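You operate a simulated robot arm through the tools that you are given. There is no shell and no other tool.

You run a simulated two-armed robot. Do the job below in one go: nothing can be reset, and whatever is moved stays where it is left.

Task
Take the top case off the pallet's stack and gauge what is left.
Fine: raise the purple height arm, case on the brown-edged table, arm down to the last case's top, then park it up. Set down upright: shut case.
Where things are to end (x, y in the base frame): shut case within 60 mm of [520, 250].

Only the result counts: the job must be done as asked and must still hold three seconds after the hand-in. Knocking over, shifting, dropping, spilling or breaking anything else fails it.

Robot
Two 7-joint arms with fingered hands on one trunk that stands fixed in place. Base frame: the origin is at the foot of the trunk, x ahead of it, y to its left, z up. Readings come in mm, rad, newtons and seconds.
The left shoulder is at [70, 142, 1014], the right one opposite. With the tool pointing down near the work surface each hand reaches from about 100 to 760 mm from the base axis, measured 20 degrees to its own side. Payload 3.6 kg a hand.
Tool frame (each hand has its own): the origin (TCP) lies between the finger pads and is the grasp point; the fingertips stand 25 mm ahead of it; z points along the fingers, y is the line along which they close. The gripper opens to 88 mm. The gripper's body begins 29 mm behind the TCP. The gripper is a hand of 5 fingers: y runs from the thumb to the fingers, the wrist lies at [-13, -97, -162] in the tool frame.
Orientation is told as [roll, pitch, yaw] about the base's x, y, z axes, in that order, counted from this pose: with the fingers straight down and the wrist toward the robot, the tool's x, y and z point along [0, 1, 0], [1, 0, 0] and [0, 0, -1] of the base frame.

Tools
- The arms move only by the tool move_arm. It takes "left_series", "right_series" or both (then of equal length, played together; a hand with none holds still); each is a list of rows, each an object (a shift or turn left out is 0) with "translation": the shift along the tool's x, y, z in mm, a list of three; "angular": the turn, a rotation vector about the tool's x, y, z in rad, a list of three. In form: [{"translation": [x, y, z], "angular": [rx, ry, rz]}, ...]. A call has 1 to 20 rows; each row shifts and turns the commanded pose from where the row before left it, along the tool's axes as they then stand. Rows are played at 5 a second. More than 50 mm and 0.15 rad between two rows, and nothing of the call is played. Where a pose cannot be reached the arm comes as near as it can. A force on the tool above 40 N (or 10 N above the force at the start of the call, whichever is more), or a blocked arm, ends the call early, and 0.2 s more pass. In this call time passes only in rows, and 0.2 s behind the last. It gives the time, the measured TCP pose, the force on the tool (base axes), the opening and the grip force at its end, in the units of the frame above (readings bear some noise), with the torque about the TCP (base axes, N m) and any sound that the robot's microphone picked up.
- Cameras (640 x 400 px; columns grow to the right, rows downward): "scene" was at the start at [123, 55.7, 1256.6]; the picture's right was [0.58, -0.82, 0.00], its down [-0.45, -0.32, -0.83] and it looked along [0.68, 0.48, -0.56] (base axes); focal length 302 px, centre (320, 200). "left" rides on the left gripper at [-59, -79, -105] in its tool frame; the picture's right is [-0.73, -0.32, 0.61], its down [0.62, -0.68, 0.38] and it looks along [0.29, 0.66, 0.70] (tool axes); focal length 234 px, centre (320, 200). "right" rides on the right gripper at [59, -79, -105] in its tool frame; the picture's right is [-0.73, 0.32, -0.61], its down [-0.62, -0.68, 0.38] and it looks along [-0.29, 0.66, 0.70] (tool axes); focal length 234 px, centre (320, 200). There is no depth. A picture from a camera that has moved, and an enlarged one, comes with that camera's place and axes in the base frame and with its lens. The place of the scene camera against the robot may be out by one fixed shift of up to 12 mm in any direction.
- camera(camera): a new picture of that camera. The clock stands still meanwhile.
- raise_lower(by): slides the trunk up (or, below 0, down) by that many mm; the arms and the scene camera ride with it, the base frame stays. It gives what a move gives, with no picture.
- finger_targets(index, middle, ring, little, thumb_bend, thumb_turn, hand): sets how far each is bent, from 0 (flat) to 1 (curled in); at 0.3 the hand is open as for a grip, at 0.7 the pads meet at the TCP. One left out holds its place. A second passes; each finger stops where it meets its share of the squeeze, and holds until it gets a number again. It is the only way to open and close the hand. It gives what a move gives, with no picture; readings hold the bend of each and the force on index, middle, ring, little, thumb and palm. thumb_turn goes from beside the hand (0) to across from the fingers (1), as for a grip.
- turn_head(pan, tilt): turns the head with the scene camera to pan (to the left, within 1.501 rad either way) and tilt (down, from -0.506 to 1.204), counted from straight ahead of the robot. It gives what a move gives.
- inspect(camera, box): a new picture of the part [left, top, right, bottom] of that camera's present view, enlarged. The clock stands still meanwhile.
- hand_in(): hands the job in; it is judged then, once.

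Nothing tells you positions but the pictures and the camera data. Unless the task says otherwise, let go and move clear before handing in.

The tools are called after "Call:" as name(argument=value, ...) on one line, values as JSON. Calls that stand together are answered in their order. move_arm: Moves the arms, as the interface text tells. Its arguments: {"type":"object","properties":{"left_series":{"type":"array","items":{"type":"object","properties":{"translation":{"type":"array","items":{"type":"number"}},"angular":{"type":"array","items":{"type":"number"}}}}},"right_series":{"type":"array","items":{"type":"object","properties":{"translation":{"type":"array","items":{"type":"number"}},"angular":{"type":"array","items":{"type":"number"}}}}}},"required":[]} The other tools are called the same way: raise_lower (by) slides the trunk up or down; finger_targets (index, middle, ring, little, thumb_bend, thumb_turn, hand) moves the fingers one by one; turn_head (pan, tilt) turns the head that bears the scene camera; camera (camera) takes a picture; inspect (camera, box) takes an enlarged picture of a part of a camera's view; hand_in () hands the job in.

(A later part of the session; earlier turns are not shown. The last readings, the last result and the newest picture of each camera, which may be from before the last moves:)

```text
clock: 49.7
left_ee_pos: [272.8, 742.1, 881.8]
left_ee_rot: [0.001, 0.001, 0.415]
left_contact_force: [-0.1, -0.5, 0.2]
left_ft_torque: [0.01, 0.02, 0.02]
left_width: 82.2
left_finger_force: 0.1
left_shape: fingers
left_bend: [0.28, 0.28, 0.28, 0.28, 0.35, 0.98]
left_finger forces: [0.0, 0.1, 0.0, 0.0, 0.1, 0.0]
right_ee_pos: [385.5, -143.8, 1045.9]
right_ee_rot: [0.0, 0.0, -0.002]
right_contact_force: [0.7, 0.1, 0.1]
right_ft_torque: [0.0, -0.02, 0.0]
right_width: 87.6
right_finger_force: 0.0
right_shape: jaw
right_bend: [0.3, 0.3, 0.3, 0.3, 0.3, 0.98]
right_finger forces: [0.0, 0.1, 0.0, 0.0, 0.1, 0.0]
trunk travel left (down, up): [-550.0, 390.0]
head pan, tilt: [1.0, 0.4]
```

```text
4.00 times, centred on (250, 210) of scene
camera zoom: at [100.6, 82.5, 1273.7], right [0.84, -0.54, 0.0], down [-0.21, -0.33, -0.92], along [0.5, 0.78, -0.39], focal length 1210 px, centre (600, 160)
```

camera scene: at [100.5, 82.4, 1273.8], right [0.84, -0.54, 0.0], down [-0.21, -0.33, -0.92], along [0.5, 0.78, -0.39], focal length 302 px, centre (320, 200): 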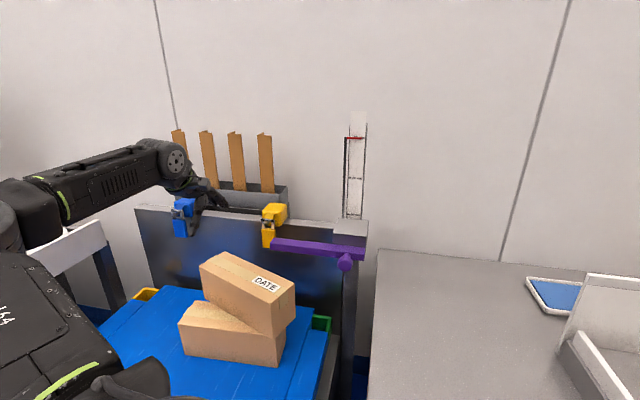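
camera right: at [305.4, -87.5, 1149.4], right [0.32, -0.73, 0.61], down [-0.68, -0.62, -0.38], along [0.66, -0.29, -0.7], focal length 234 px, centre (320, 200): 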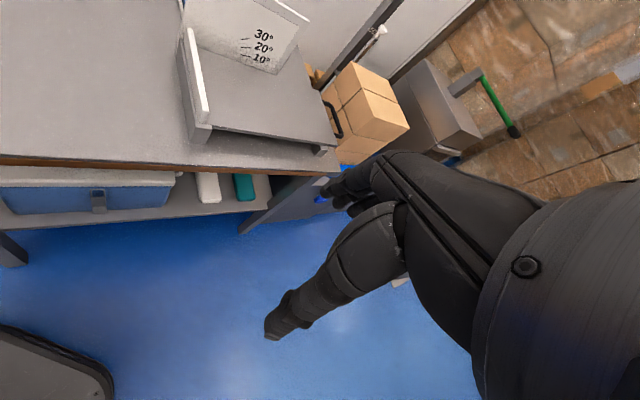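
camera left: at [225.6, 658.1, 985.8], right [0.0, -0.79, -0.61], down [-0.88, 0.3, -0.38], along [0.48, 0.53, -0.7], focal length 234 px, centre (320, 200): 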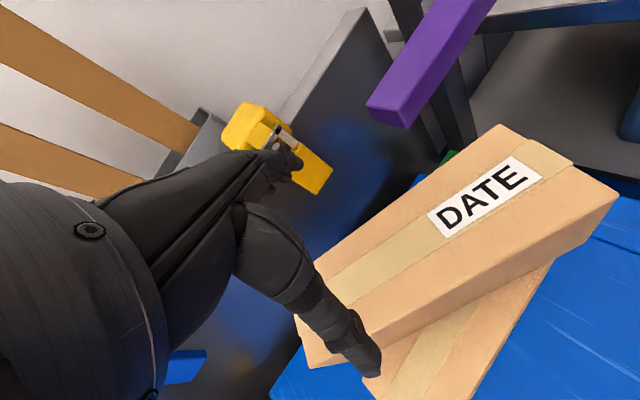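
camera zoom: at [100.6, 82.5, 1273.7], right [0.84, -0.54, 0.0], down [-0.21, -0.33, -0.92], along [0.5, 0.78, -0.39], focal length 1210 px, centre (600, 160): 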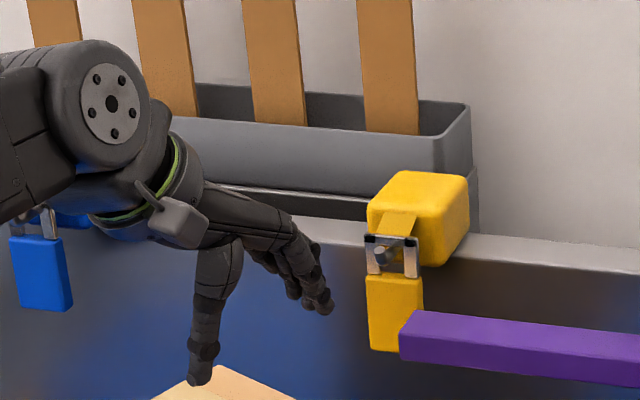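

The fingers lean outward about 33° and the thumb only 14°, so tilting the hand about 20° will make both sides grip squarely. I'll test whether that tilt is reachable here in the air.

Call:
move_arm(left_series=[{"translation": [0, 0, 0], "angular": [0.117, 0, 0]}, {"translation": [0, 0, 0], "angular": [0.117, 0, 0]}, {"translation": [0, 0, 0], "angular": [0.116, 0, 0]}])

Call:
inspect(camera="scene", box=[190, 160, 310, 260])

Call:
camera(camera="left")

```text
clock: 50.5
left_ee_pos: [273.3, 741.2, 880.5]
left_ee_rot: [0.001, 0.354, 0.417]
left_contact_force: [-0.3, 0.6, -0.2]
left_ft_torque: [0.01, 0.01, 0.01]
left_width: 82.4
left_finger_force: 0.0
left_shape: fingers
left_bend: [0.28, 0.28, 0.28, 0.28, 0.35, 0.98]
left_finger forces: [0.1, 0.0, 0.0, 0.1, 0.0, 0.0]
right_ee_pos: [385.6, -143.6, 1044.8]
right_ee_rot: [0.002, 0.001, -0.001]
right_contact_force: [0.5, -0.2, -0.1]
right_ft_torque: [0.0, -0.02, 0.03]
right_width: 87.9
right_finger_force: 0.2
right_shape: jaw
right_bend: [0.3, 0.3, 0.3, 0.3, 0.3, 0.98]
right_finger forces: [0.1, 0.1, 0.0, 0.1, 0.0, 0.0]
trunk travel left (down, up): [-550.0, 390.0]
head pan, tilt: [1.0, 0.4]
```

```text
4.00 times, centred on (250, 210) of scene
camera zoom: at [101.5, 82.7, 1273.6], right [0.84, -0.54, 0.0], down [-0.21, -0.33, -0.92], along [0.5, 0.78, -0.39], focal length 1210 px, centre (600, 160)
```

zoom: 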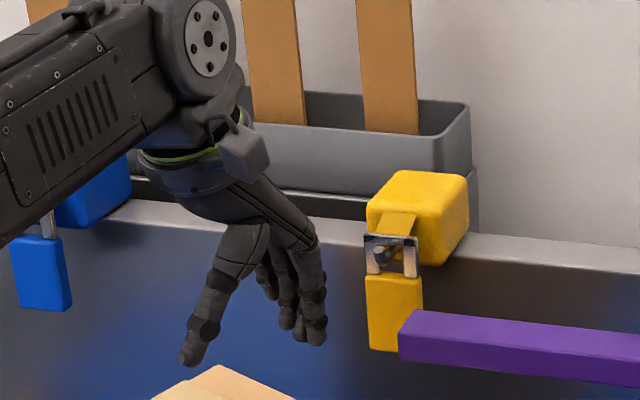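

```text
taken
camera left: at [263.0, 673.7, 1005.3], right [-0.18, -0.87, -0.46], down [-0.96, 0.26, -0.12], along [0.22, 0.42, -0.88], focal length 234 px, centre (320, 200)
```

left: 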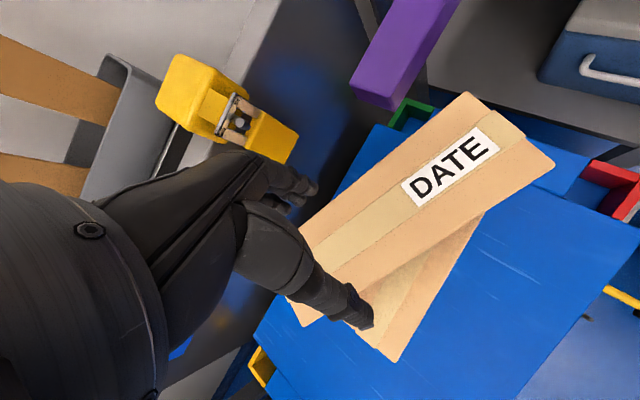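

The tilted pose is reachable and squares up the fingers nicely. I'll open the hand, move over the case (10 mm off centre, away from the bar) and descend in this tilt.

Call:
finger_targets(hand="left", index=0.14, middle=0.14, ring=0.14, little=0.14, thumb_bend=0.08)

Call:
move_arm(left_series=[{"translation": [-10.5, 5.9, -2.2]}, {"translation": [0, 9.7, 26.3]}, {"translation": [0, 9.7, 26.3]}])

Call:
inspect(camera="scene", box=[180, 190, 330, 320])

Call:
camera(camera="left")

```text
clock: 51.5
left_ee_pos: [272.3, 741.6, 880.6]
left_ee_rot: [0.002, 0.353, 0.415]
left_contact_force: [-0.5, 0.0, -0.6]
left_ft_torque: [-0.02, 0.01, 0.03]
left_width: 116.5
left_finger_force: 0.0
left_shape: fingers
left_bend: [0.14, 0.14, 0.14, 0.14, 0.08, 0.98]
left_finger forces: [0.0, 0.1, 0.0, 0.1, 0.0, 0.0]
right_ee_pos: [384.4, -145.9, 1045.0]
right_ee_rot: [0.0, -0.002, -0.001]
right_contact_force: [-0.6, 0.6, 0.6]
right_ft_torque: [0.01, 0.0, 0.01]
right_width: 87.7
right_finger_force: 0.1
right_shape: jaw
right_bend: [0.3, 0.3, 0.3, 0.3, 0.3, 0.98]
right_finger forces: [0.1, 0.1, 0.0, 0.0, 0.0, 0.0]
trunk travel left (down, up): [-550.0, 390.0]
head pan, tilt: [1.0, 0.4]
```

```text
clock: 52.3
left_ee_pos: [282.1, 735.0, 824.8]
left_ee_rot: [0.003, 0.352, 0.416]
left_contact_force: [0.3, 1.0, -0.1]
left_ft_torque: [-0.02, -0.01, -0.02]
left_width: 116.2
left_finger_force: 0.1
left_shape: fingers
left_bend: [0.14, 0.14, 0.14, 0.14, 0.08, 0.98]
left_finger forces: [0.0, 0.0, 0.0, 0.0, 0.1, 0.0]
right_ee_pos: [384.5, -144.2, 1045.4]
right_ee_rot: [0.0, 0.001, -0.003]
right_contact_force: [0.0, -0.6, 0.4]
right_ft_torque: [0.0, 0.0, 0.03]
right_width: 87.8
right_finger_force: 0.1
right_shape: jaw
right_bend: [0.3, 0.3, 0.3, 0.3, 0.3, 0.98]
right_finger forces: [0.0, 0.1, 0.0, 0.0, 0.0, 0.1]
trunk travel left (down, up): [-550.0, 390.0]
head pan, tilt: [1.0, 0.4]
```

```text
3.08 times, centred on (255, 255) of scene
camera zoom: at [100.8, 82.7, 1273.7], right [0.84, -0.54, 0.0], down [-0.21, -0.33, -0.92], along [0.5, 0.78, -0.39], focal length 931 px, centre (520, 31)
```

zoom: 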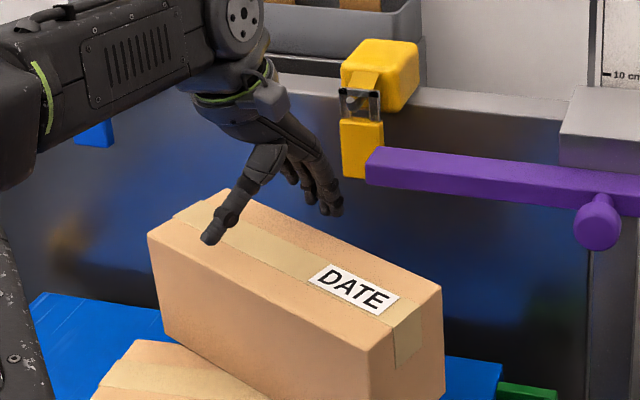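

```text
taken
camera left: at [271.9, 666.7, 949.5], right [-0.18, -0.87, -0.46], down [-0.96, 0.26, -0.12], along [0.23, 0.42, -0.88], focal length 234 px, centre (320, 200)
```

left: 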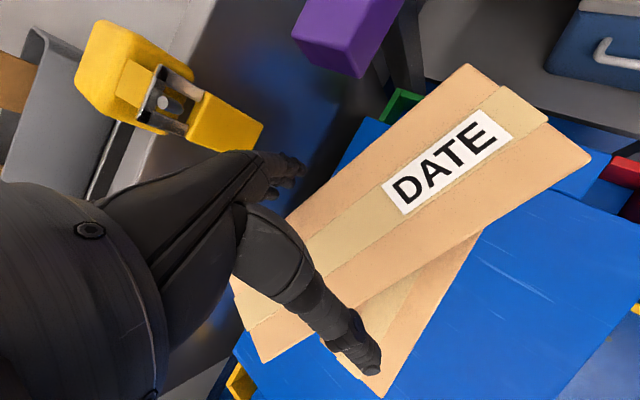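

Good straddle. Continuing down in small steps.

Call:
move_arm(left_series=[{"translation": [0, 5.2, 14.1]}, {"translation": [0, 5.2, 14.1]}, {"translation": [0, 3.5, 9.4]}])

Call:
inspect(camera="scene", box=[180, 190, 330, 320])

Call:
camera(camera="left")

```text
clock: 53.1
left_ee_pos: [281.6, 734.3, 783.4]
left_ee_rot: [0.0, 0.352, 0.416]
left_contact_force: [0.2, 0.2, -0.2]
left_ft_torque: [-0.02, -0.01, 0.0]
left_width: 116.5
left_finger_force: 0.0
left_shape: fingers
left_bend: [0.14, 0.14, 0.14, 0.14, 0.08, 0.98]
left_finger forces: [0.0, 0.0, 0.0, 0.0, 0.1, 0.0]
right_ee_pos: [385.4, -143.1, 1046.6]
right_ee_rot: [0.0, 0.002, -0.002]
right_contact_force: [-0.2, -0.7, 0.1]
right_ft_torque: [-0.03, 0.01, 0.01]
right_width: 87.6
right_finger_force: 0.1
right_shape: jaw
right_bend: [0.3, 0.3, 0.3, 0.3, 0.3, 0.98]
right_finger forces: [0.0, 0.0, 0.1, 0.0, 0.0, 0.0]
trunk travel left (down, up): [-550.0, 390.0]
head pan, tilt: [1.0, 0.4]
```

```text
3.08 times, centred on (255, 255) of scene
camera zoom: at [100.6, 82.6, 1273.7], right [0.84, -0.54, 0.0], down [-0.21, -0.33, -0.92], along [0.5, 0.78, -0.39], focal length 931 px, centre (520, 31)
```

zoom: 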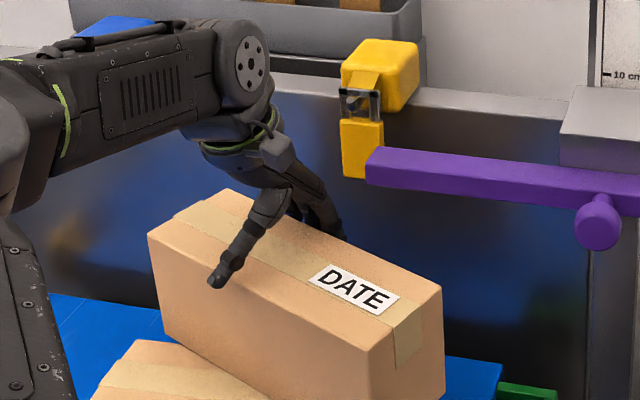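

```text
taken
camera left: at [271.7, 666.2, 909.0], right [-0.18, -0.87, -0.46], down [-0.96, 0.26, -0.12], along [0.23, 0.42, -0.88], focal length 234 px, centre (320, 200)
```

left: 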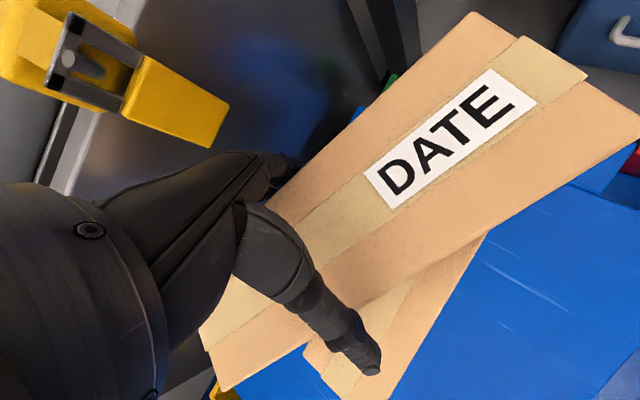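

Call:
move_arm(left_series=[{"translation": [0, 2.8, 7.5]}])

Call:
move_arm(left_series=[{"translation": [0, 2.1, 5.6]}])

Call:
inspect(camera="scene", box=[180, 190, 330, 320])

```text
clock: 53.5
left_ee_pos: [282.6, 736.0, 776.2]
left_ee_rot: [0.001, 0.352, 0.416]
left_contact_force: [0.5, -0.8, 0.8]
left_ft_torque: [-0.04, -0.01, 0.0]
left_width: 116.3
left_finger_force: 0.1
left_shape: fingers
left_bend: [0.14, 0.14, 0.14, 0.14, 0.08, 0.98]
left_finger forces: [0.0, 0.1, 0.0, 0.1, 0.0, 0.0]
right_ee_pos: [386.1, -143.6, 1046.2]
right_ee_rot: [0.0, -0.001, -0.001]
right_contact_force: [0.1, 1.1, -0.6]
right_ft_torque: [0.01, -0.05, -0.02]
right_width: 87.5
right_finger_force: 0.0
right_shape: jaw
right_bend: [0.3, 0.3, 0.3, 0.3, 0.3, 0.98]
right_finger forces: [0.0, 0.0, 0.1, 0.0, 0.0, 0.0]
trunk travel left (down, up): [-550.0, 390.0]
head pan, tilt: [1.0, 0.4]
```

```text
clock: 53.9
left_ee_pos: [282.0, 734.9, 771.6]
left_ee_rot: [0.0, 0.351, 0.414]
left_contact_force: [1.1, 1.0, 2.3]
left_ft_torque: [0.12, -0.09, -0.01]
left_width: 116.5
left_finger_force: 1.6
left_shape: fingers
left_bend: [0.14, 0.14, 0.14, 0.14, 0.08, 0.98]
left_finger forces: [0.8, 0.0, 0.0, 2.1, 0.1, 0.1]
right_ee_pos: [385.3, -144.6, 1044.9]
right_ee_rot: [0.002, 0.001, -0.002]
right_contact_force: [-0.2, 0.1, 0.1]
right_ft_torque: [0.0, 0.03, 0.0]
right_width: 87.6
right_finger_force: 0.0
right_shape: jaw
right_bend: [0.3, 0.3, 0.3, 0.3, 0.3, 0.98]
right_finger forces: [0.0, 0.0, 0.0, 0.0, 0.0, 0.0]
trunk travel left (down, up): [-550.0, 390.0]
head pan, tilt: [1.0, 0.4]
```

```text
3.08 times, centred on (255, 255) of scene
camera zoom: at [100.6, 81.9, 1273.9], right [0.84, -0.54, 0.0], down [-0.21, -0.33, -0.92], along [0.5, 0.78, -0.39], focal length 931 px, centre (520, 31)
```

zoom: 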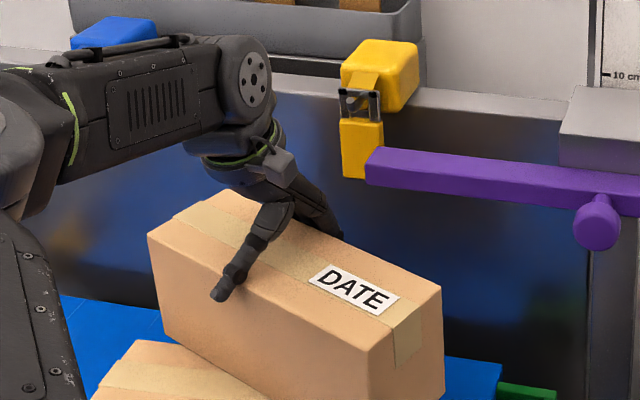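

The fingers just touch the back edge. I'll ease up 4 mm, bring fingers and thumb in lightly so the case is caged, and look at the forces.

Call:
move_arm(left_series=[{"translation": [0, -1.4, -3.8]}])

Call:
finger_targets(hand="left", index=0.18, middle=0.18, ring=0.18, little=0.18, thumb_bend=0.2)

Call:
inspect(camera="scene", box=[180, 190, 330, 320])

```text
clock: 54.3
left_ee_pos: [281.6, 734.8, 775.7]
left_ee_rot: [0.002, 0.352, 0.415]
left_contact_force: [0.3, 0.8, 0.0]
left_ft_torque: [-0.06, -0.01, -0.03]
left_width: 116.7
left_finger_force: 0.1
left_shape: fingers
left_bend: [0.14, 0.14, 0.14, 0.14, 0.08, 0.98]
left_finger forces: [0.0, 0.0, 0.0, 0.3, 0.0, 0.0]
right_ee_pos: [384.9, -143.8, 1045.5]
right_ee_rot: [-0.002, 0.001, -0.001]
right_contact_force: [0.9, 1.0, -0.8]
right_ft_torque: [0.0, -0.03, 0.0]
right_width: 87.7
right_finger_force: 0.0
right_shape: jaw
right_bend: [0.3, 0.3, 0.3, 0.3, 0.3, 0.98]
right_finger forces: [0.0, 0.0, 0.0, 0.1, 0.0, 0.1]
trunk travel left (down, up): [-550.0, 390.0]
head pan, tilt: [1.0, 0.4]
```

```text
clock: 55.3
left_ee_pos: [282.7, 734.8, 775.1]
left_ee_rot: [0.002, 0.352, 0.417]
left_contact_force: [2.6, 1.7, 1.6]
left_ft_torque: [-0.01, 0.03, -0.02]
left_width: 107.5
left_finger_force: 1.7
left_shape: fingers
left_bend: [0.17, 0.18, 0.18, 0.17, 0.19, 0.98]
left_finger forces: [1.5, 0.0, 0.0, 1.5, 0.4, 0.0]
right_ee_pos: [385.5, -143.3, 1045.5]
right_ee_rot: [0.001, 0.0, -0.003]
right_contact_force: [0.0, -0.5, 0.6]
right_ft_torque: [-0.02, -0.01, -0.03]
right_width: 87.4
right_finger_force: 0.1
right_shape: jaw
right_bend: [0.3, 0.3, 0.3, 0.3, 0.3, 0.98]
right_finger forces: [0.0, 0.1, 0.1, 0.0, 0.1, 0.0]
trunk travel left (down, up): [-550.0, 390.0]
head pan, tilt: [1.0, 0.4]
```

```text
3.08 times, centred on (255, 255) of scene
camera zoom: at [100.9, 82.6, 1273.7], right [0.84, -0.54, 0.0], down [-0.21, -0.33, -0.92], along [0.5, 0.78, -0.39], focal length 931 px, centre (520, 31)
```

zoom: 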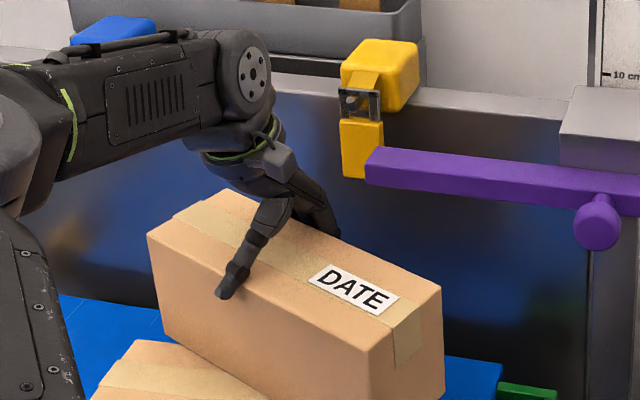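

Both sides now touch lightly (about 1.5 N each) — the case is caged. I'll drag it slowly toward the robot, 15 mm first.

Call:
move_arm(left_series=[{"translation": [0, -4.7, 1.7]}, {"translation": [0, -4.7, 1.7]}, {"translation": [0, -4.7, 1.7]}])

Call:
inspect(camera="scene", box=[160, 190, 340, 380])

```text
clock: 56.1
left_ee_pos: [269.8, 729.0, 774.8]
left_ee_rot: [0.002, 0.353, 0.414]
left_contact_force: [5.4, 2.6, 2.9]
left_ft_torque: [0.04, -0.01, 0.03]
left_width: 108.1
left_finger_force: 3.4
left_shape: fingers
left_bend: [0.17, 0.18, 0.18, 0.17, 0.19, 0.97]
left_finger forces: [4.9, 0.1, 0.0, 1.5, 0.3, 0.1]
right_ee_pos: [384.8, -144.9, 1046.5]
right_ee_rot: [0.0, -0.001, 0.0]
right_contact_force: [0.4, 0.4, 1.0]
right_ft_torque: [0.0, 0.03, 0.02]
right_width: 87.7
right_finger_force: 0.1
right_shape: jaw
right_bend: [0.3, 0.3, 0.3, 0.3, 0.3, 0.98]
right_finger forces: [0.0, 0.0, 0.0, 0.0, 0.1, 0.1]
trunk travel left (down, up): [-550.0, 390.0]
head pan, tilt: [1.0, 0.4]
```

```text
2.11 times, centred on (250, 285) of scene
camera zoom: at [101.1, 82.4, 1273.7], right [0.84, -0.54, 0.0], down [-0.21, -0.33, -0.92], along [0.5, 0.78, -0.39], focal length 637 px, centre (467, 21)
```

zoom: 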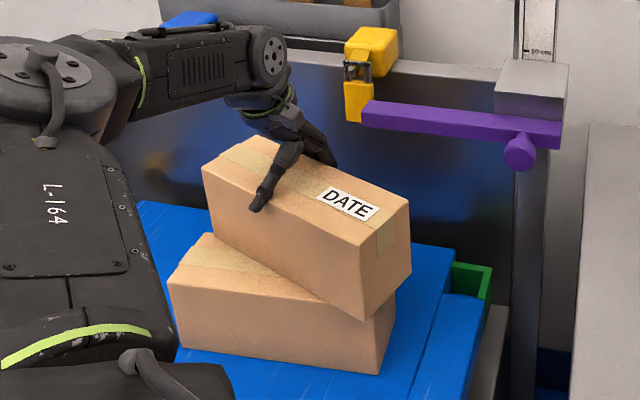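

The case slides smoothly with about 6 N. I'll continue dragging while turning it back counter-clockwise.

Call:
move_arm(left_series=[{"translation": [0, -3.8, 1.4], "angular": [0, -0.0138, -0.0375]}, {"translation": [0, -3.8, 1.4], "angular": [0, -0.0138, -0.0375]}, {"translation": [0, -3.8, 1.4], "angular": [0, -0.0138, -0.0375]}, {"translation": [0, -3.8, 1.4], "angular": [0, -0.0138, -0.0375]}])

Call:
inspect(camera="scene", box=[160, 190, 340, 380])

```text
clock: 57.1
left_ee_pos: [254.1, 721.9, 774.5]
left_ee_rot: [0.002, 0.352, 0.579]
left_contact_force: [3.9, 4.0, 3.8]
left_ft_torque: [0.06, -0.05, -0.16]
left_width: 108.0
left_finger_force: 3.2
left_shape: fingers
left_bend: [0.17, 0.18, 0.18, 0.17, 0.19, 0.98]
left_finger forces: [2.1, 0.0, 0.1, 3.5, 0.9, 0.0]
right_ee_pos: [385.7, -143.1, 1045.9]
right_ee_rot: [0.0, 0.0, -0.001]
right_contact_force: [0.4, 0.0, -0.4]
right_ft_torque: [0.03, 0.04, 0.03]
right_width: 87.6
right_finger_force: 0.0
right_shape: jaw
right_bend: [0.3, 0.3, 0.3, 0.3, 0.3, 0.98]
right_finger forces: [0.1, 0.1, 0.0, 0.1, 0.0, 0.1]
trunk travel left (down, up): [-550.0, 390.0]
head pan, tilt: [1.0, 0.4]
```

```text
2.11 times, centred on (250, 285) of scene
camera zoom: at [100.8, 82.2, 1273.8], right [0.84, -0.54, 0.0], down [-0.21, -0.33, -0.92], along [0.5, 0.78, -0.39], focal length 637 px, centre (467, 21)
```

zoom: 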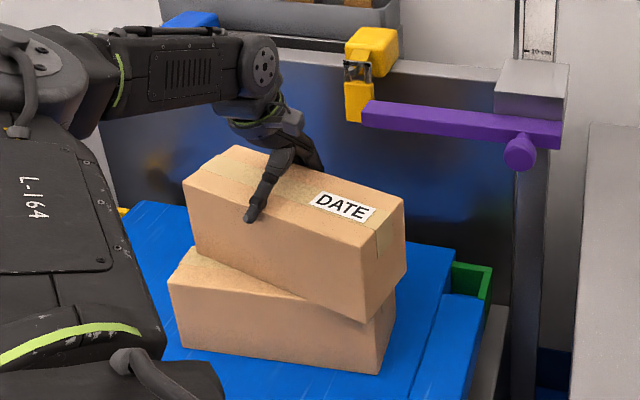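

Working well; the lower case stays put. Another bit of drag and turn to line it up with the lower case.

Call:
move_arm(left_series=[{"translation": [0, -3.3, 1.2], "angular": [0, -0.0138, -0.0375]}, {"translation": [0, -3.3, 1.2], "angular": [0, -0.0138, -0.0375]}, {"translation": [0, -3.3, 1.2], "angular": [0, -0.0138, -0.0375]}, {"translation": [0, -3.3, 1.2], "angular": [0, -0.0138, -0.0375]}, {"translation": [0, -1.5, 0.5], "angular": [0, -0.0138, -0.0375]}])

Call:
inspect(camera="scene", box=[160, 190, 340, 380])

Call:
camera(camera="left")

```text
clock: 58.3
left_ee_pos: [243.0, 711.8, 775.1]
left_ee_rot: [0.004, 0.352, 0.777]
left_contact_force: [1.1, 2.9, 3.0]
left_ft_torque: [0.02, 0.03, -0.24]
left_width: 107.8
left_finger_force: 3.1
left_shape: fingers
left_bend: [0.18, 0.18, 0.18, 0.16, 0.17, 0.98]
left_finger forces: [0.1, 0.0, 0.0, 5.0, 1.8, 0.0]
right_ee_pos: [385.8, -144.6, 1046.3]
right_ee_rot: [0.002, 0.002, -0.001]
right_contact_force: [-0.2, -0.2, 0.3]
right_ft_torque: [-0.02, 0.01, 0.02]
right_width: 87.7
right_finger_force: 0.0
right_shape: jaw
right_bend: [0.3, 0.3, 0.3, 0.3, 0.3, 0.98]
right_finger forces: [0.0, 0.1, 0.1, 0.0, 0.0, 0.0]
trunk travel left (down, up): [-550.0, 390.0]
head pan, tilt: [1.0, 0.4]
```

```text
2.11 times, centred on (250, 285) of scene
camera zoom: at [100.7, 82.6, 1273.7], right [0.84, -0.54, 0.0], down [-0.21, -0.33, -0.92], along [0.5, 0.78, -0.39], focal length 637 px, centre (467, 21)
```

zoom: 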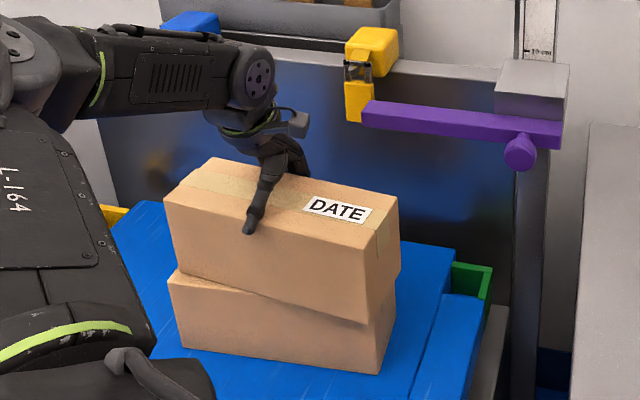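

```text
taken
camera left: at [257.2, 644.4, 899.2], right [0.14, -0.88, -0.46], down [-0.99, -0.09, -0.12], along [0.07, 0.47, -0.88], focal length 234 px, centre (320, 200)
```

left: 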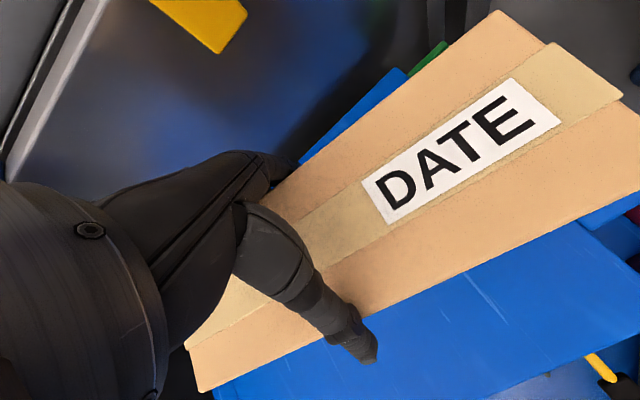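

The top case is now nicely back over the lower one, near (244, 705) at -51°. Now I'll open, rise, and re-pose with a smaller tilt (0.18) centred on the case so that fingertip and thumb pads reach equally deep.

Call:
finger_targets(hand="left", index=0.1, middle=0.1, ring=0.1, little=0.1, thumb_bend=0.05)

Call:
move_arm(left_series=[{"translation": [0, -5.2, -14.1]}, {"translation": [0, -6.9, -18.8]}, {"translation": [0, 0, 0], "angular": [-0.086, 0, 0]}, {"translation": [0, 0, 0], "angular": [-0.086, 0, 0]}, {"translation": [0, 0, 0], "angular": [0, 0.0183, 0.1004]}, {"translation": [-6.0, -7.8, 1.4]}])

Call:
camera(camera="left")

Call:
inspect(camera="scene", box=[160, 190, 340, 380])

```text
clock: 59.3
left_ee_pos: [242.0, 712.2, 774.4]
left_ee_rot: [0.001, 0.353, 0.774]
left_contact_force: [-0.9, 0.1, 0.0]
left_ft_torque: [0.03, 0.0, -0.03]
left_width: 121.4
left_finger_force: 0.0
left_shape: fingers
left_bend: [0.1, 0.1, 0.1, 0.1, 0.05, 0.98]
left_finger forces: [0.0, 0.1, 0.0, 0.0, 0.0, 0.1]
right_ee_pos: [385.0, -144.5, 1046.3]
right_ee_rot: [-0.001, 0.001, -0.003]
right_contact_force: [1.6, 0.1, -0.3]
right_ft_torque: [-0.04, -0.01, 0.03]
right_width: 87.9
right_finger_force: 0.2
right_shape: jaw
right_bend: [0.3, 0.3, 0.3, 0.3, 0.3, 0.98]
right_finger forces: [0.1, 0.0, 0.1, 0.0, 0.0, 0.0]
trunk travel left (down, up): [-550.0, 390.0]
head pan, tilt: [1.0, 0.4]
```

```text
clock: 60.7
left_ee_pos: [239.5, 702.4, 810.6]
left_ee_rot: [0.003, 0.179, 0.673]
left_contact_force: [-0.1, 0.4, -0.3]
left_ft_torque: [0.0, -0.01, -0.03]
left_width: 121.4
left_finger_force: 0.0
left_shape: fingers
left_bend: [0.1, 0.1, 0.1, 0.1, 0.05, 0.98]
left_finger forces: [0.1, 0.0, 0.0, 0.0, 0.0, 0.0]
right_ee_pos: [385.3, -145.1, 1046.0]
right_ee_rot: [0.003, 0.001, -0.002]
right_contact_force: [0.0, 0.3, 0.0]
right_ft_torque: [0.01, 0.02, -0.02]
right_width: 87.5
right_finger_force: 0.0
right_shape: jaw
right_bend: [0.3, 0.3, 0.3, 0.3, 0.3, 0.98]
right_finger forces: [0.0, 0.0, 0.0, 0.1, 0.0, 0.0]
trunk travel left (down, up): [-550.0, 390.0]
head pan, tilt: [1.0, 0.4]
```

```text
taken
camera left: at [230.9, 620.1, 926.4], right [0.12, -0.83, -0.54], down [-0.97, 0.03, -0.26], along [0.23, 0.55, -0.8], focal length 234 px, centre (320, 200)
```

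left: 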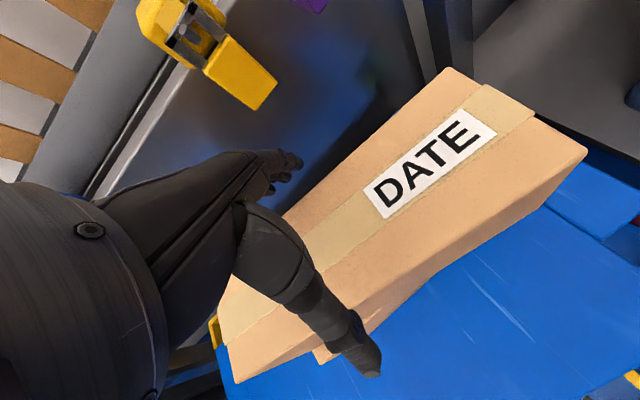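

```text
2.11 times, centred on (250, 285) of scene
camera zoom: at [100.2, 81.7, 1273.8], right [0.84, -0.54, 0.0], down [-0.21, -0.33, -0.92], along [0.5, 0.78, -0.39], focal length 637 px, centre (467, 21)
```

zoom: 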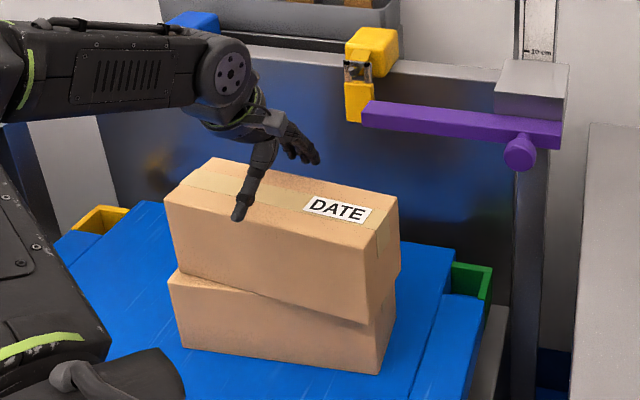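

Case confirmed at (244, 704.5), -51°. The hand is centred; I'll descend to just above its top level and close gently.

Call:
move_arm(left_series=[{"translation": [0, 2.3, 12.8]}, {"translation": [0, 2.1, 11.8]}])

Call:
finger_targets(hand="left", index=0.24, middle=0.24, ring=0.24, little=0.24, thumb_bend=0.25)

Call:
inspect(camera="scene", box=[180, 190, 320, 320])

```text
clock: 61.3
left_ee_pos: [239.5, 701.8, 784.8]
left_ee_rot: [0.002, 0.18, 0.675]
left_contact_force: [1.1, -0.2, 0.1]
left_ft_torque: [0.03, 0.03, 0.02]
left_width: 121.1
left_finger_force: 0.0
left_shape: fingers
left_bend: [0.1, 0.1, 0.1, 0.1, 0.05, 0.98]
left_finger forces: [0.0, 0.1, 0.1, 0.0, 0.0, 0.0]
right_ee_pos: [384.5, -143.6, 1047.0]
right_ee_rot: [0.002, 0.0, -0.004]
right_contact_force: [0.3, 0.6, -0.7]
right_ft_torque: [-0.01, -0.03, -0.03]
right_width: 87.5
right_finger_force: 0.2
right_shape: jaw
right_bend: [0.3, 0.3, 0.3, 0.3, 0.3, 0.98]
right_finger forces: [0.1, 0.0, 0.1, 0.0, 0.0, 0.1]
trunk travel left (down, up): [-550.0, 390.0]
head pan, tilt: [1.0, 0.4]
```

```text
clock: 62.3
left_ee_pos: [241.7, 700.2, 786.5]
left_ee_rot: [0.002, 0.18, 0.674]
left_contact_force: [4.4, 4.1, 5.3]
left_ft_torque: [0.12, -0.16, -0.02]
left_width: 100.4
left_finger_force: 3.3
left_shape: fingers
left_bend: [0.21, 0.24, 0.24, 0.24, 0.25, 0.98]
left_finger forces: [6.1, 0.0, 0.0, 0.8, 0.1, 0.0]
right_ee_pos: [386.4, -144.6, 1046.5]
right_ee_rot: [0.002, 0.0, -0.002]
right_contact_force: [-0.2, 0.3, 0.4]
right_ft_torque: [0.02, -0.03, 0.02]
right_width: 87.6
right_finger_force: 0.1
right_shape: jaw
right_bend: [0.3, 0.3, 0.3, 0.3, 0.3, 0.98]
right_finger forces: [0.0, 0.1, 0.0, 0.1, 0.1, 0.1]
trunk travel left (down, up): [-550.0, 390.0]
head pan, tilt: [1.0, 0.4]
```

```text
3.08 times, centred on (250, 255) of scene
camera zoom: at [101.0, 82.2, 1273.8], right [0.84, -0.54, 0.0], down [-0.21, -0.33, -0.92], along [0.5, 0.78, -0.39], focal length 931 px, centre (535, 31)
```

zoom: 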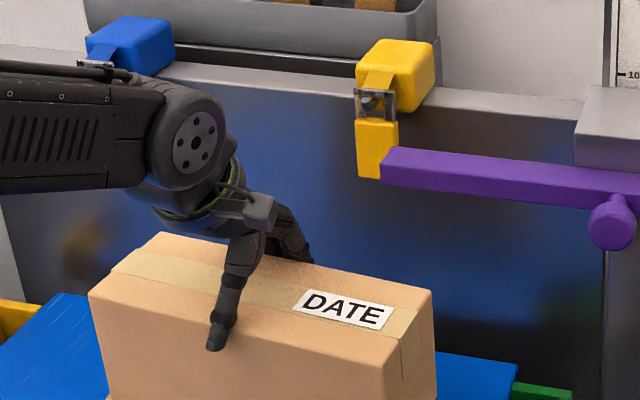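

The index finger meets the back edge first. I'll rise about 8 mm and turn the hand slightly so all the fingers share the contact.

Call:
finger_targets(hand="left", index=0.14, middle=0.14, ring=0.14, little=0.14, thumb_bend=0.15)

Call:
move_arm(left_series=[{"translation": [0, -1.6, -8.9], "angular": [0, -0.0072, -0.0394]}, {"translation": [0, -2, 0.4]}])

Call:
finger_targets(hand="left", index=0.27, middle=0.29, ring=0.29, little=0.28, thumb_bend=0.33)

Call:
inspect(camera="scene", box=[180, 190, 320, 320])

```text
clock: 63.3
left_ee_pos: [239.2, 700.0, 785.6]
left_ee_rot: [0.001, 0.179, 0.673]
left_contact_force: [-0.4, 0.0, 0.3]
left_ft_torque: [0.01, 0.01, 0.02]
left_width: 113.0
left_finger_force: 0.0
left_shape: fingers
left_bend: [0.14, 0.14, 0.14, 0.14, 0.15, 0.98]
left_finger forces: [0.0, 0.1, 0.1, 0.0, 0.0, 0.1]
right_ee_pos: [384.8, -144.4, 1046.1]
right_ee_rot: [0.001, 0.001, -0.002]
right_contact_force: [1.0, 0.7, 0.2]
right_ft_torque: [0.01, 0.01, 0.04]
right_width: 87.7
right_finger_force: 0.1
right_shape: jaw
right_bend: [0.3, 0.3, 0.3, 0.3, 0.3, 0.98]
right_finger forces: [0.1, 0.0, 0.0, 0.0, 0.1, 0.0]
trunk travel left (down, up): [-550.0, 390.0]
head pan, tilt: [1.0, 0.4]
```

```text
clock: 63.9
left_ee_pos: [236.4, 699.8, 793.1]
left_ee_rot: [0.003, 0.18, 0.716]
left_contact_force: [-0.8, 0.1, 0.6]
left_ft_torque: [-0.02, 0.01, 0.02]
left_width: 113.2
left_finger_force: 0.0
left_shape: fingers
left_bend: [0.14, 0.14, 0.14, 0.14, 0.15, 0.98]
left_finger forces: [0.1, 0.0, 0.1, 0.0, 0.1, 0.1]
right_ee_pos: [385.2, -144.3, 1046.2]
right_ee_rot: [-0.001, 0.0, -0.003]
right_contact_force: [-0.6, 0.7, 0.2]
right_ft_torque: [0.03, 0.0, 0.03]
right_width: 87.7
right_finger_force: 0.2
right_shape: jaw
right_bend: [0.3, 0.3, 0.3, 0.3, 0.3, 0.98]
right_finger forces: [0.0, 0.0, 0.1, 0.0, 0.0, 0.0]
trunk travel left (down, up): [-550.0, 390.0]
head pan, tilt: [1.0, 0.4]
```

```text
clock: 64.9
left_ee_pos: [237.4, 700.7, 793.2]
left_ee_rot: [0.001, 0.18, 0.713]
left_contact_force: [3.8, 2.5, 3.4]
left_ft_torque: [0.09, -0.11, -0.01]
left_width: 91.0
left_finger_force: 3.1
left_shape: fingers
left_bend: [0.25, 0.27, 0.27, 0.28, 0.31, 0.98]
left_finger forces: [4.3, 0.7, 0.5, 0.5, 0.9, 0.1]
right_ee_pos: [385.8, -144.1, 1045.2]
right_ee_rot: [0.0, 0.0, -0.002]
right_contact_force: [-0.2, -0.7, 0.1]
right_ft_torque: [0.01, -0.03, 0.01]
right_width: 87.6
right_finger_force: 0.1
right_shape: jaw
right_bend: [0.3, 0.3, 0.3, 0.3, 0.3, 0.98]
right_finger forces: [0.0, 0.0, 0.0, 0.0, 0.0, 0.0]
trunk travel left (down, up): [-550.0, 390.0]
head pan, tilt: [1.0, 0.4]
```

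```text
3.08 times, centred on (250, 255) of scene
camera zoom: at [100.9, 82.3, 1273.8], right [0.84, -0.54, 0.0], down [-0.21, -0.33, -0.92], along [0.5, 0.78, -0.39], focal length 931 px, centre (535, 31)
```

zoom: 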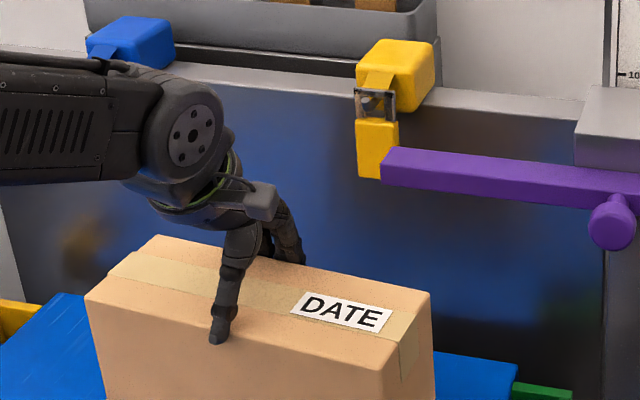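

All five are touching now. Squeezing in a balanced way: thumb deeper, fingers moderately.

Call:
finger_targets(hand="left", index=0.31, middle=0.35, ring=0.35, little=0.36, thumb_bend=0.55)

Call:
inspect(camera="scene", box=[180, 190, 320, 320])

```text
clock: 65.9
left_ee_pos: [237.1, 700.4, 794.1]
left_ee_rot: [0.0, 0.18, 0.715]
left_contact_force: [0.9, 3.1, 5.8]
left_ft_torque: [0.16, -0.09, -0.04]
left_width: 88.5
left_finger_force: 11.0
left_shape: fingers
left_bend: [0.27, 0.31, 0.32, 0.34, 0.32, 0.97]
left_finger forces: [4.9, 2.7, 2.2, 2.4, 8.9, 0.0]
right_ee_pos: [384.7, -144.4, 1046.8]
right_ee_rot: [0.0, -0.002, -0.003]
right_contact_force: [0.5, 1.0, -0.1]
right_ft_torque: [-0.01, 0.0, -0.03]
right_width: 87.7
right_finger_force: 0.1
right_shape: jaw
right_bend: [0.3, 0.3, 0.3, 0.3, 0.3, 0.98]
right_finger forces: [0.0, 0.0, 0.0, 0.0, 0.0, 0.0]
trunk travel left (down, up): [-550.0, 390.0]
head pan, tilt: [1.0, 0.4]
```

```text
3.08 times, centred on (250, 255) of scene
camera zoom: at [100.1, 81.9, 1273.8], right [0.84, -0.54, 0.0], down [-0.21, -0.33, -0.92], along [0.5, 0.78, -0.39], focal length 931 px, centre (535, 31)
```

zoom: 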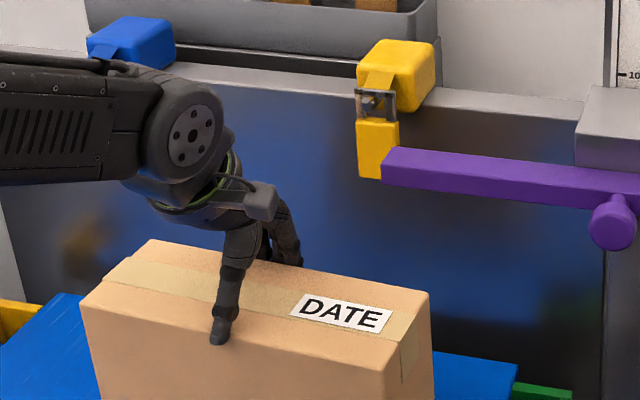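

Call:
finger_targets(hand="left", index=0.36, middle=0.42, ring=0.43, little=0.44, thumb_bend=0.8)

Call:
inspect(camera="scene", box=[180, 190, 320, 320])

```text
clock: 66.9
left_ee_pos: [237.5, 699.2, 794.1]
left_ee_rot: [0.002, 0.179, 0.715]
left_contact_force: [1.6, 5.3, 13.7]
left_ft_torque: [-0.09, 0.25, -0.04]
left_width: 81.6
left_finger_force: 9.6
left_shape: fingers
left_bend: [0.34, 0.38, 0.38, 0.42, 0.33, 0.96]
left_finger forces: [1.5, 3.1, 2.9, 2.4, 9.9, 0.1]
right_ee_pos: [385.6, -147.1, 1045.2]
right_ee_rot: [0.001, 0.0, -0.002]
right_contact_force: [0.5, 0.4, 0.6]
right_ft_torque: [-0.05, 0.0, 0.03]
right_width: 87.6
right_finger_force: 0.1
right_shape: jaw
right_bend: [0.3, 0.3, 0.3, 0.3, 0.3, 0.98]
right_finger forces: [0.1, 0.1, 0.1, 0.0, 0.1, 0.0]
trunk travel left (down, up): [-550.0, 390.0]
head pan, tilt: [1.0, 0.4]
```

```text
3.08 times, centred on (250, 255) of scene
camera zoom: at [100.1, 80.7, 1274.0], right [0.84, -0.54, 0.0], down [-0.21, -0.33, -0.92], along [0.5, 0.78, -0.39], focal length 931 px, centre (535, 31)
```

zoom: 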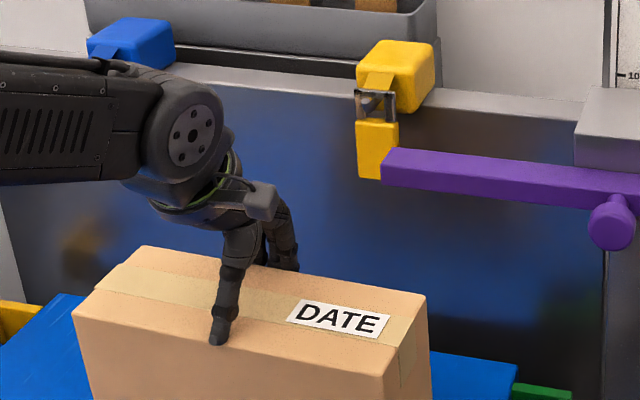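

The fingertips are riding over the top edge (width reads 82 mm), so this pose isn't right either. I'll release, level the hand, and measure again; next I'll use more-curled fingers with the thumb opened wide, which makes the finger pads press squarely.

Call:
finger_targets(hand="left", index=0.12, middle=0.12, ring=0.12, little=0.12, thumb_bend=0.05)

Call:
move_arm(left_series=[{"translation": [0, -4.5, -24.6]}, {"translation": [0, 0, 0], "angular": [-0.09, 0, 0]}, {"translation": [0, 0, 0], "angular": [-0.09, 0, 0]}, {"translation": [0, -20, -20]}, {"translation": [10, -30, -20]}])

Call:
camera(camera="left")

Call:
inspect(camera="scene", box=[160, 190, 340, 380])

```text
clock: 67.9
left_ee_pos: [237.0, 700.3, 793.7]
left_ee_rot: [0.001, 0.181, 0.714]
left_contact_force: [-0.3, 0.0, 0.0]
left_ft_torque: [-0.01, 0.02, -0.01]
left_width: 119.5
left_finger_force: 0.1
left_shape: fingers
left_bend: [0.12, 0.12, 0.12, 0.12, 0.05, 0.97]
left_finger forces: [0.0, 0.0, 0.0, 0.0, 0.0, 0.0]
right_ee_pos: [385.2, -143.8, 1044.5]
right_ee_rot: [0.001, -0.001, -0.003]
right_contact_force: [-0.3, -0.5, -0.3]
right_ft_torque: [-0.04, -0.01, 0.0]
right_width: 87.8
right_finger_force: 0.1
right_shape: jaw
right_bend: [0.3, 0.3, 0.3, 0.3, 0.3, 0.98]
right_finger forces: [0.1, 0.0, 0.0, 0.0, 0.0, 0.1]
trunk travel left (down, up): [-550.0, 390.0]
head pan, tilt: [1.0, 0.4]
```

```text
clock: 69.1
left_ee_pos: [192.5, 673.2, 860.0]
left_ee_rot: [0.003, -0.002, 0.711]
left_contact_force: [0.3, 0.5, -0.5]
left_ft_torque: [-0.03, -0.03, 0.02]
left_width: 119.3
left_finger_force: 0.0
left_shape: fingers
left_bend: [0.12, 0.12, 0.12, 0.12, 0.05, 0.97]
left_finger forces: [0.0, 0.0, 0.0, 0.0, 0.0, 0.0]
right_ee_pos: [384.6, -145.0, 1045.6]
right_ee_rot: [0.002, -0.001, -0.002]
right_contact_force: [-0.7, 0.3, 1.0]
right_ft_torque: [0.02, 0.01, -0.02]
right_width: 87.6
right_finger_force: 0.1
right_shape: jaw
right_bend: [0.3, 0.3, 0.3, 0.3, 0.3, 0.98]
right_finger forces: [0.0, 0.1, 0.0, 0.1, 0.0, 0.0]
trunk travel left (down, up): [-550.0, 390.0]
head pan, tilt: [1.0, 0.4]
```

```text
taken
camera left: at [172.0, 578.3, 964.0], right [0.23, -0.76, -0.61], down [-0.92, 0.03, -0.38], along [0.31, 0.65, -0.69], focal length 234 px, centre (320, 200)
```

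left: 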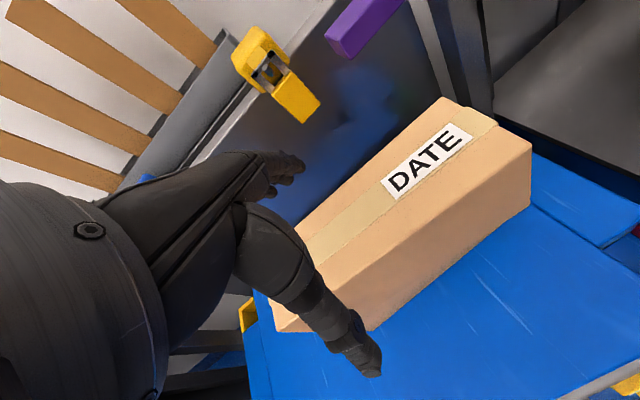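

```text
2.11 times, centred on (250, 285) of scene
camera zoom: at [99.2, 81.6, 1273.9], right [0.84, -0.54, 0.0], down [-0.21, -0.33, -0.92], along [0.5, 0.78, -0.39], focal length 637 px, centre (467, 21)
```

zoom: 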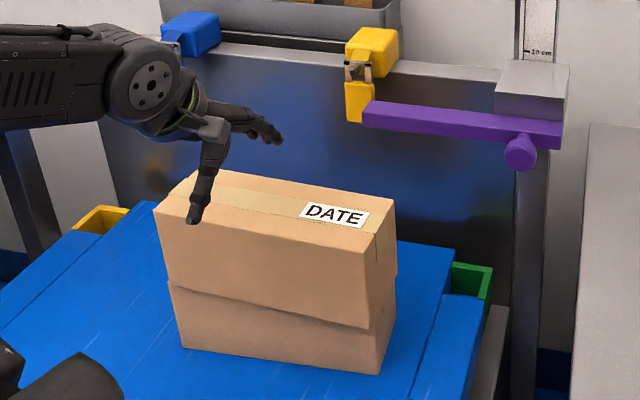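

The two cases are now lined up with each other (top case centre about (233, 697), n-axis 43°). I'll try the grasp with the hand 12 mm further over the back: thumb wide open, fingers more curled.

Call:
finger_targets(hand="left", index=0.22, middle=0.22, ring=0.22, little=0.22, thumb_bend=0.0)

Call:
move_arm(left_series=[{"translation": [0, 0, 0], "angular": [0, 0, -0.046]}, {"translation": [-5.2, 28.9, 0]}, {"translation": [-5.2, 28.9, 0]}, {"translation": [0, 0, 25]}, {"translation": [0, 0, 25]}, {"translation": [0, 0, 18]}])

Call:
inspect(camera="scene", box=[160, 190, 320, 320])

Call:
camera(camera="left")

```text
clock: 70.1
left_ee_pos: [194.4, 675.0, 860.1]
left_ee_rot: [0.001, 0.001, 0.714]
left_contact_force: [0.2, 0.0, -0.6]
left_ft_torque: [-0.01, 0.04, -0.03]
left_width: 110.1
left_finger_force: 0.3
left_shape: fingers
left_bend: [0.22, 0.22, 0.22, 0.22, 0.0, 0.97]
left_finger forces: [0.0, 0.0, 0.1, 0.0, 0.0, 0.0]
right_ee_pos: [384.4, -144.8, 1045.5]
right_ee_rot: [0.0, 0.0, -0.002]
right_contact_force: [0.1, 0.1, 0.2]
right_ft_torque: [-0.02, 0.0, 0.01]
right_width: 87.8
right_finger_force: 0.1
right_shape: jaw
right_bend: [0.3, 0.3, 0.3, 0.3, 0.3, 0.98]
right_finger forces: [0.1, 0.1, 0.0, 0.0, 0.1, 0.0]
trunk travel left (down, up): [-550.0, 390.0]
head pan, tilt: [1.0, 0.4]
```

```text
clock: 71.5
left_ee_pos: [242.3, 705.7, 791.1]
left_ee_rot: [0.004, -0.002, 0.758]
left_contact_force: [-1.1, -0.1, 5.1]
left_ft_torque: [-0.17, 0.16, -0.02]
left_width: 110.8
left_finger_force: 2.2
left_shape: fingers
left_bend: [0.22, 0.22, 0.22, 0.22, 0.0, 0.98]
left_finger forces: [0.0, 0.1, 0.0, 0.0, 3.7, 0.1]
right_ee_pos: [384.7, -146.4, 1047.0]
right_ee_rot: [0.003, -0.003, -0.002]
right_contact_force: [0.2, 0.0, -0.5]
right_ft_torque: [0.05, 0.01, -0.01]
right_width: 87.7
right_finger_force: 0.2
right_shape: jaw
right_bend: [0.3, 0.3, 0.3, 0.3, 0.3, 0.98]
right_finger forces: [0.0, 0.1, 0.0, 0.0, 0.0, 0.0]
trunk travel left (down, up): [-550.0, 390.0]
head pan, tilt: [1.0, 0.4]
```

```text
3.08 times, centred on (240, 255) of scene
camera zoom: at [99.6, 80.3, 1274.1], right [0.84, -0.54, 0.0], down [-0.21, -0.33, -0.92], along [0.5, 0.78, -0.39], focal length 931 px, centre (566, 31)
```

zoom: 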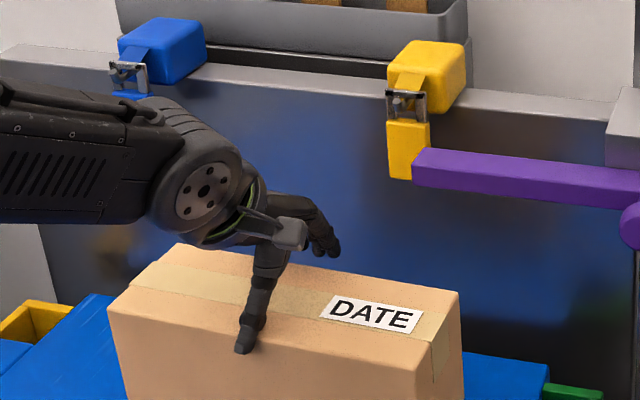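

```text
taken
camera left: at [226.5, 609.7, 895.1], right [0.27, -0.75, -0.61], down [-0.92, -0.02, -0.38], along [0.28, 0.67, -0.69], focal length 234 px, centre (320, 200)
```

left: 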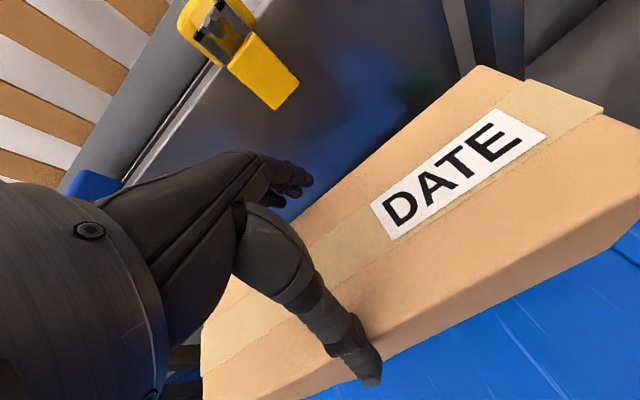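

The thumb tip lands right on the edge, so I'll back off 7 mm toward the robot and then close.

Call:
move_arm(left_series=[{"translation": [0, 0, -6]}, {"translation": [0, -7, 0]}, {"translation": [0, 0, 8]}])

Call:
finger_targets(hand="left", index=0.34, middle=0.36, ring=0.36, little=0.36, thumb_bend=0.12)

Call:
inspect(camera="scene", box=[160, 190, 320, 320])

```text
clock: 72.3
left_ee_pos: [236.9, 702.9, 788.2]
left_ee_rot: [0.002, -0.001, 0.76]
left_contact_force: [-0.5, -0.9, 0.1]
left_ft_torque: [-0.04, -0.01, -0.01]
left_width: 110.1
left_finger_force: 0.5
left_shape: fingers
left_bend: [0.22, 0.22, 0.22, 0.22, 0.0, 0.97]
left_finger forces: [0.1, 0.0, 0.1, 0.1, 0.4, 0.1]
right_ee_pos: [385.6, -144.5, 1046.2]
right_ee_rot: [0.001, 0.001, -0.003]
right_contact_force: [-0.1, -0.6, 0.2]
right_ft_torque: [0.0, 0.0, 0.01]
right_width: 87.6
right_finger_force: 0.1
right_shape: jaw
right_bend: [0.3, 0.3, 0.3, 0.3, 0.3, 0.98]
right_finger forces: [0.0, 0.1, 0.0, 0.0, 0.0, 0.0]
trunk travel left (down, up): [-550.0, 390.0]
head pan, tilt: [1.0, 0.4]
```

```text
clock: 73.3
left_ee_pos: [238.3, 702.0, 788.4]
left_ee_rot: [0.001, 0.001, 0.759]
left_contact_force: [-1.5, -0.7, 1.2]
left_ft_torque: [-0.06, 0.03, -0.02]
left_width: 95.9
left_finger_force: 1.7
left_shape: fingers
left_bend: [0.33, 0.36, 0.36, 0.36, 0.08, 0.97]
left_finger forces: [1.2, 0.1, 0.0, 0.1, 2.3, 0.1]
right_ee_pos: [385.7, -143.7, 1045.6]
right_ee_rot: [0.002, 0.001, -0.001]
right_contact_force: [-0.3, 0.3, 0.2]
right_ft_torque: [-0.05, 0.03, -0.01]
right_width: 87.8
right_finger_force: 0.1
right_shape: jaw
right_bend: [0.3, 0.3, 0.3, 0.3, 0.3, 0.98]
right_finger forces: [0.0, 0.1, 0.0, 0.1, 0.0, 0.1]
trunk travel left (down, up): [-550.0, 390.0]
head pan, tilt: [1.0, 0.4]
```

```text
3.08 times, centred on (240, 255) of scene
camera zoom: at [100.3, 82.1, 1273.8], right [0.84, -0.54, 0.0], down [-0.21, -0.33, -0.92], along [0.5, 0.78, -0.39], focal length 931 px, centre (566, 31)
```

zoom: 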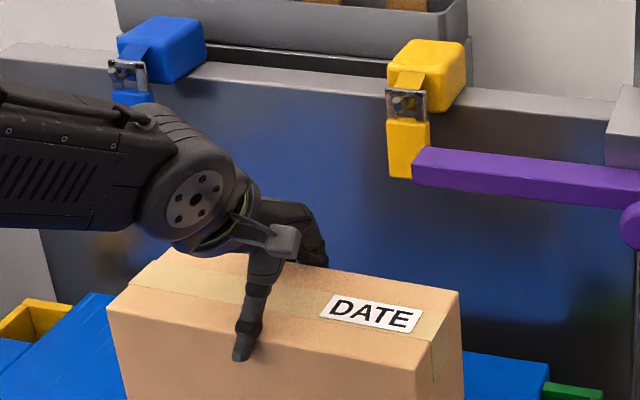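

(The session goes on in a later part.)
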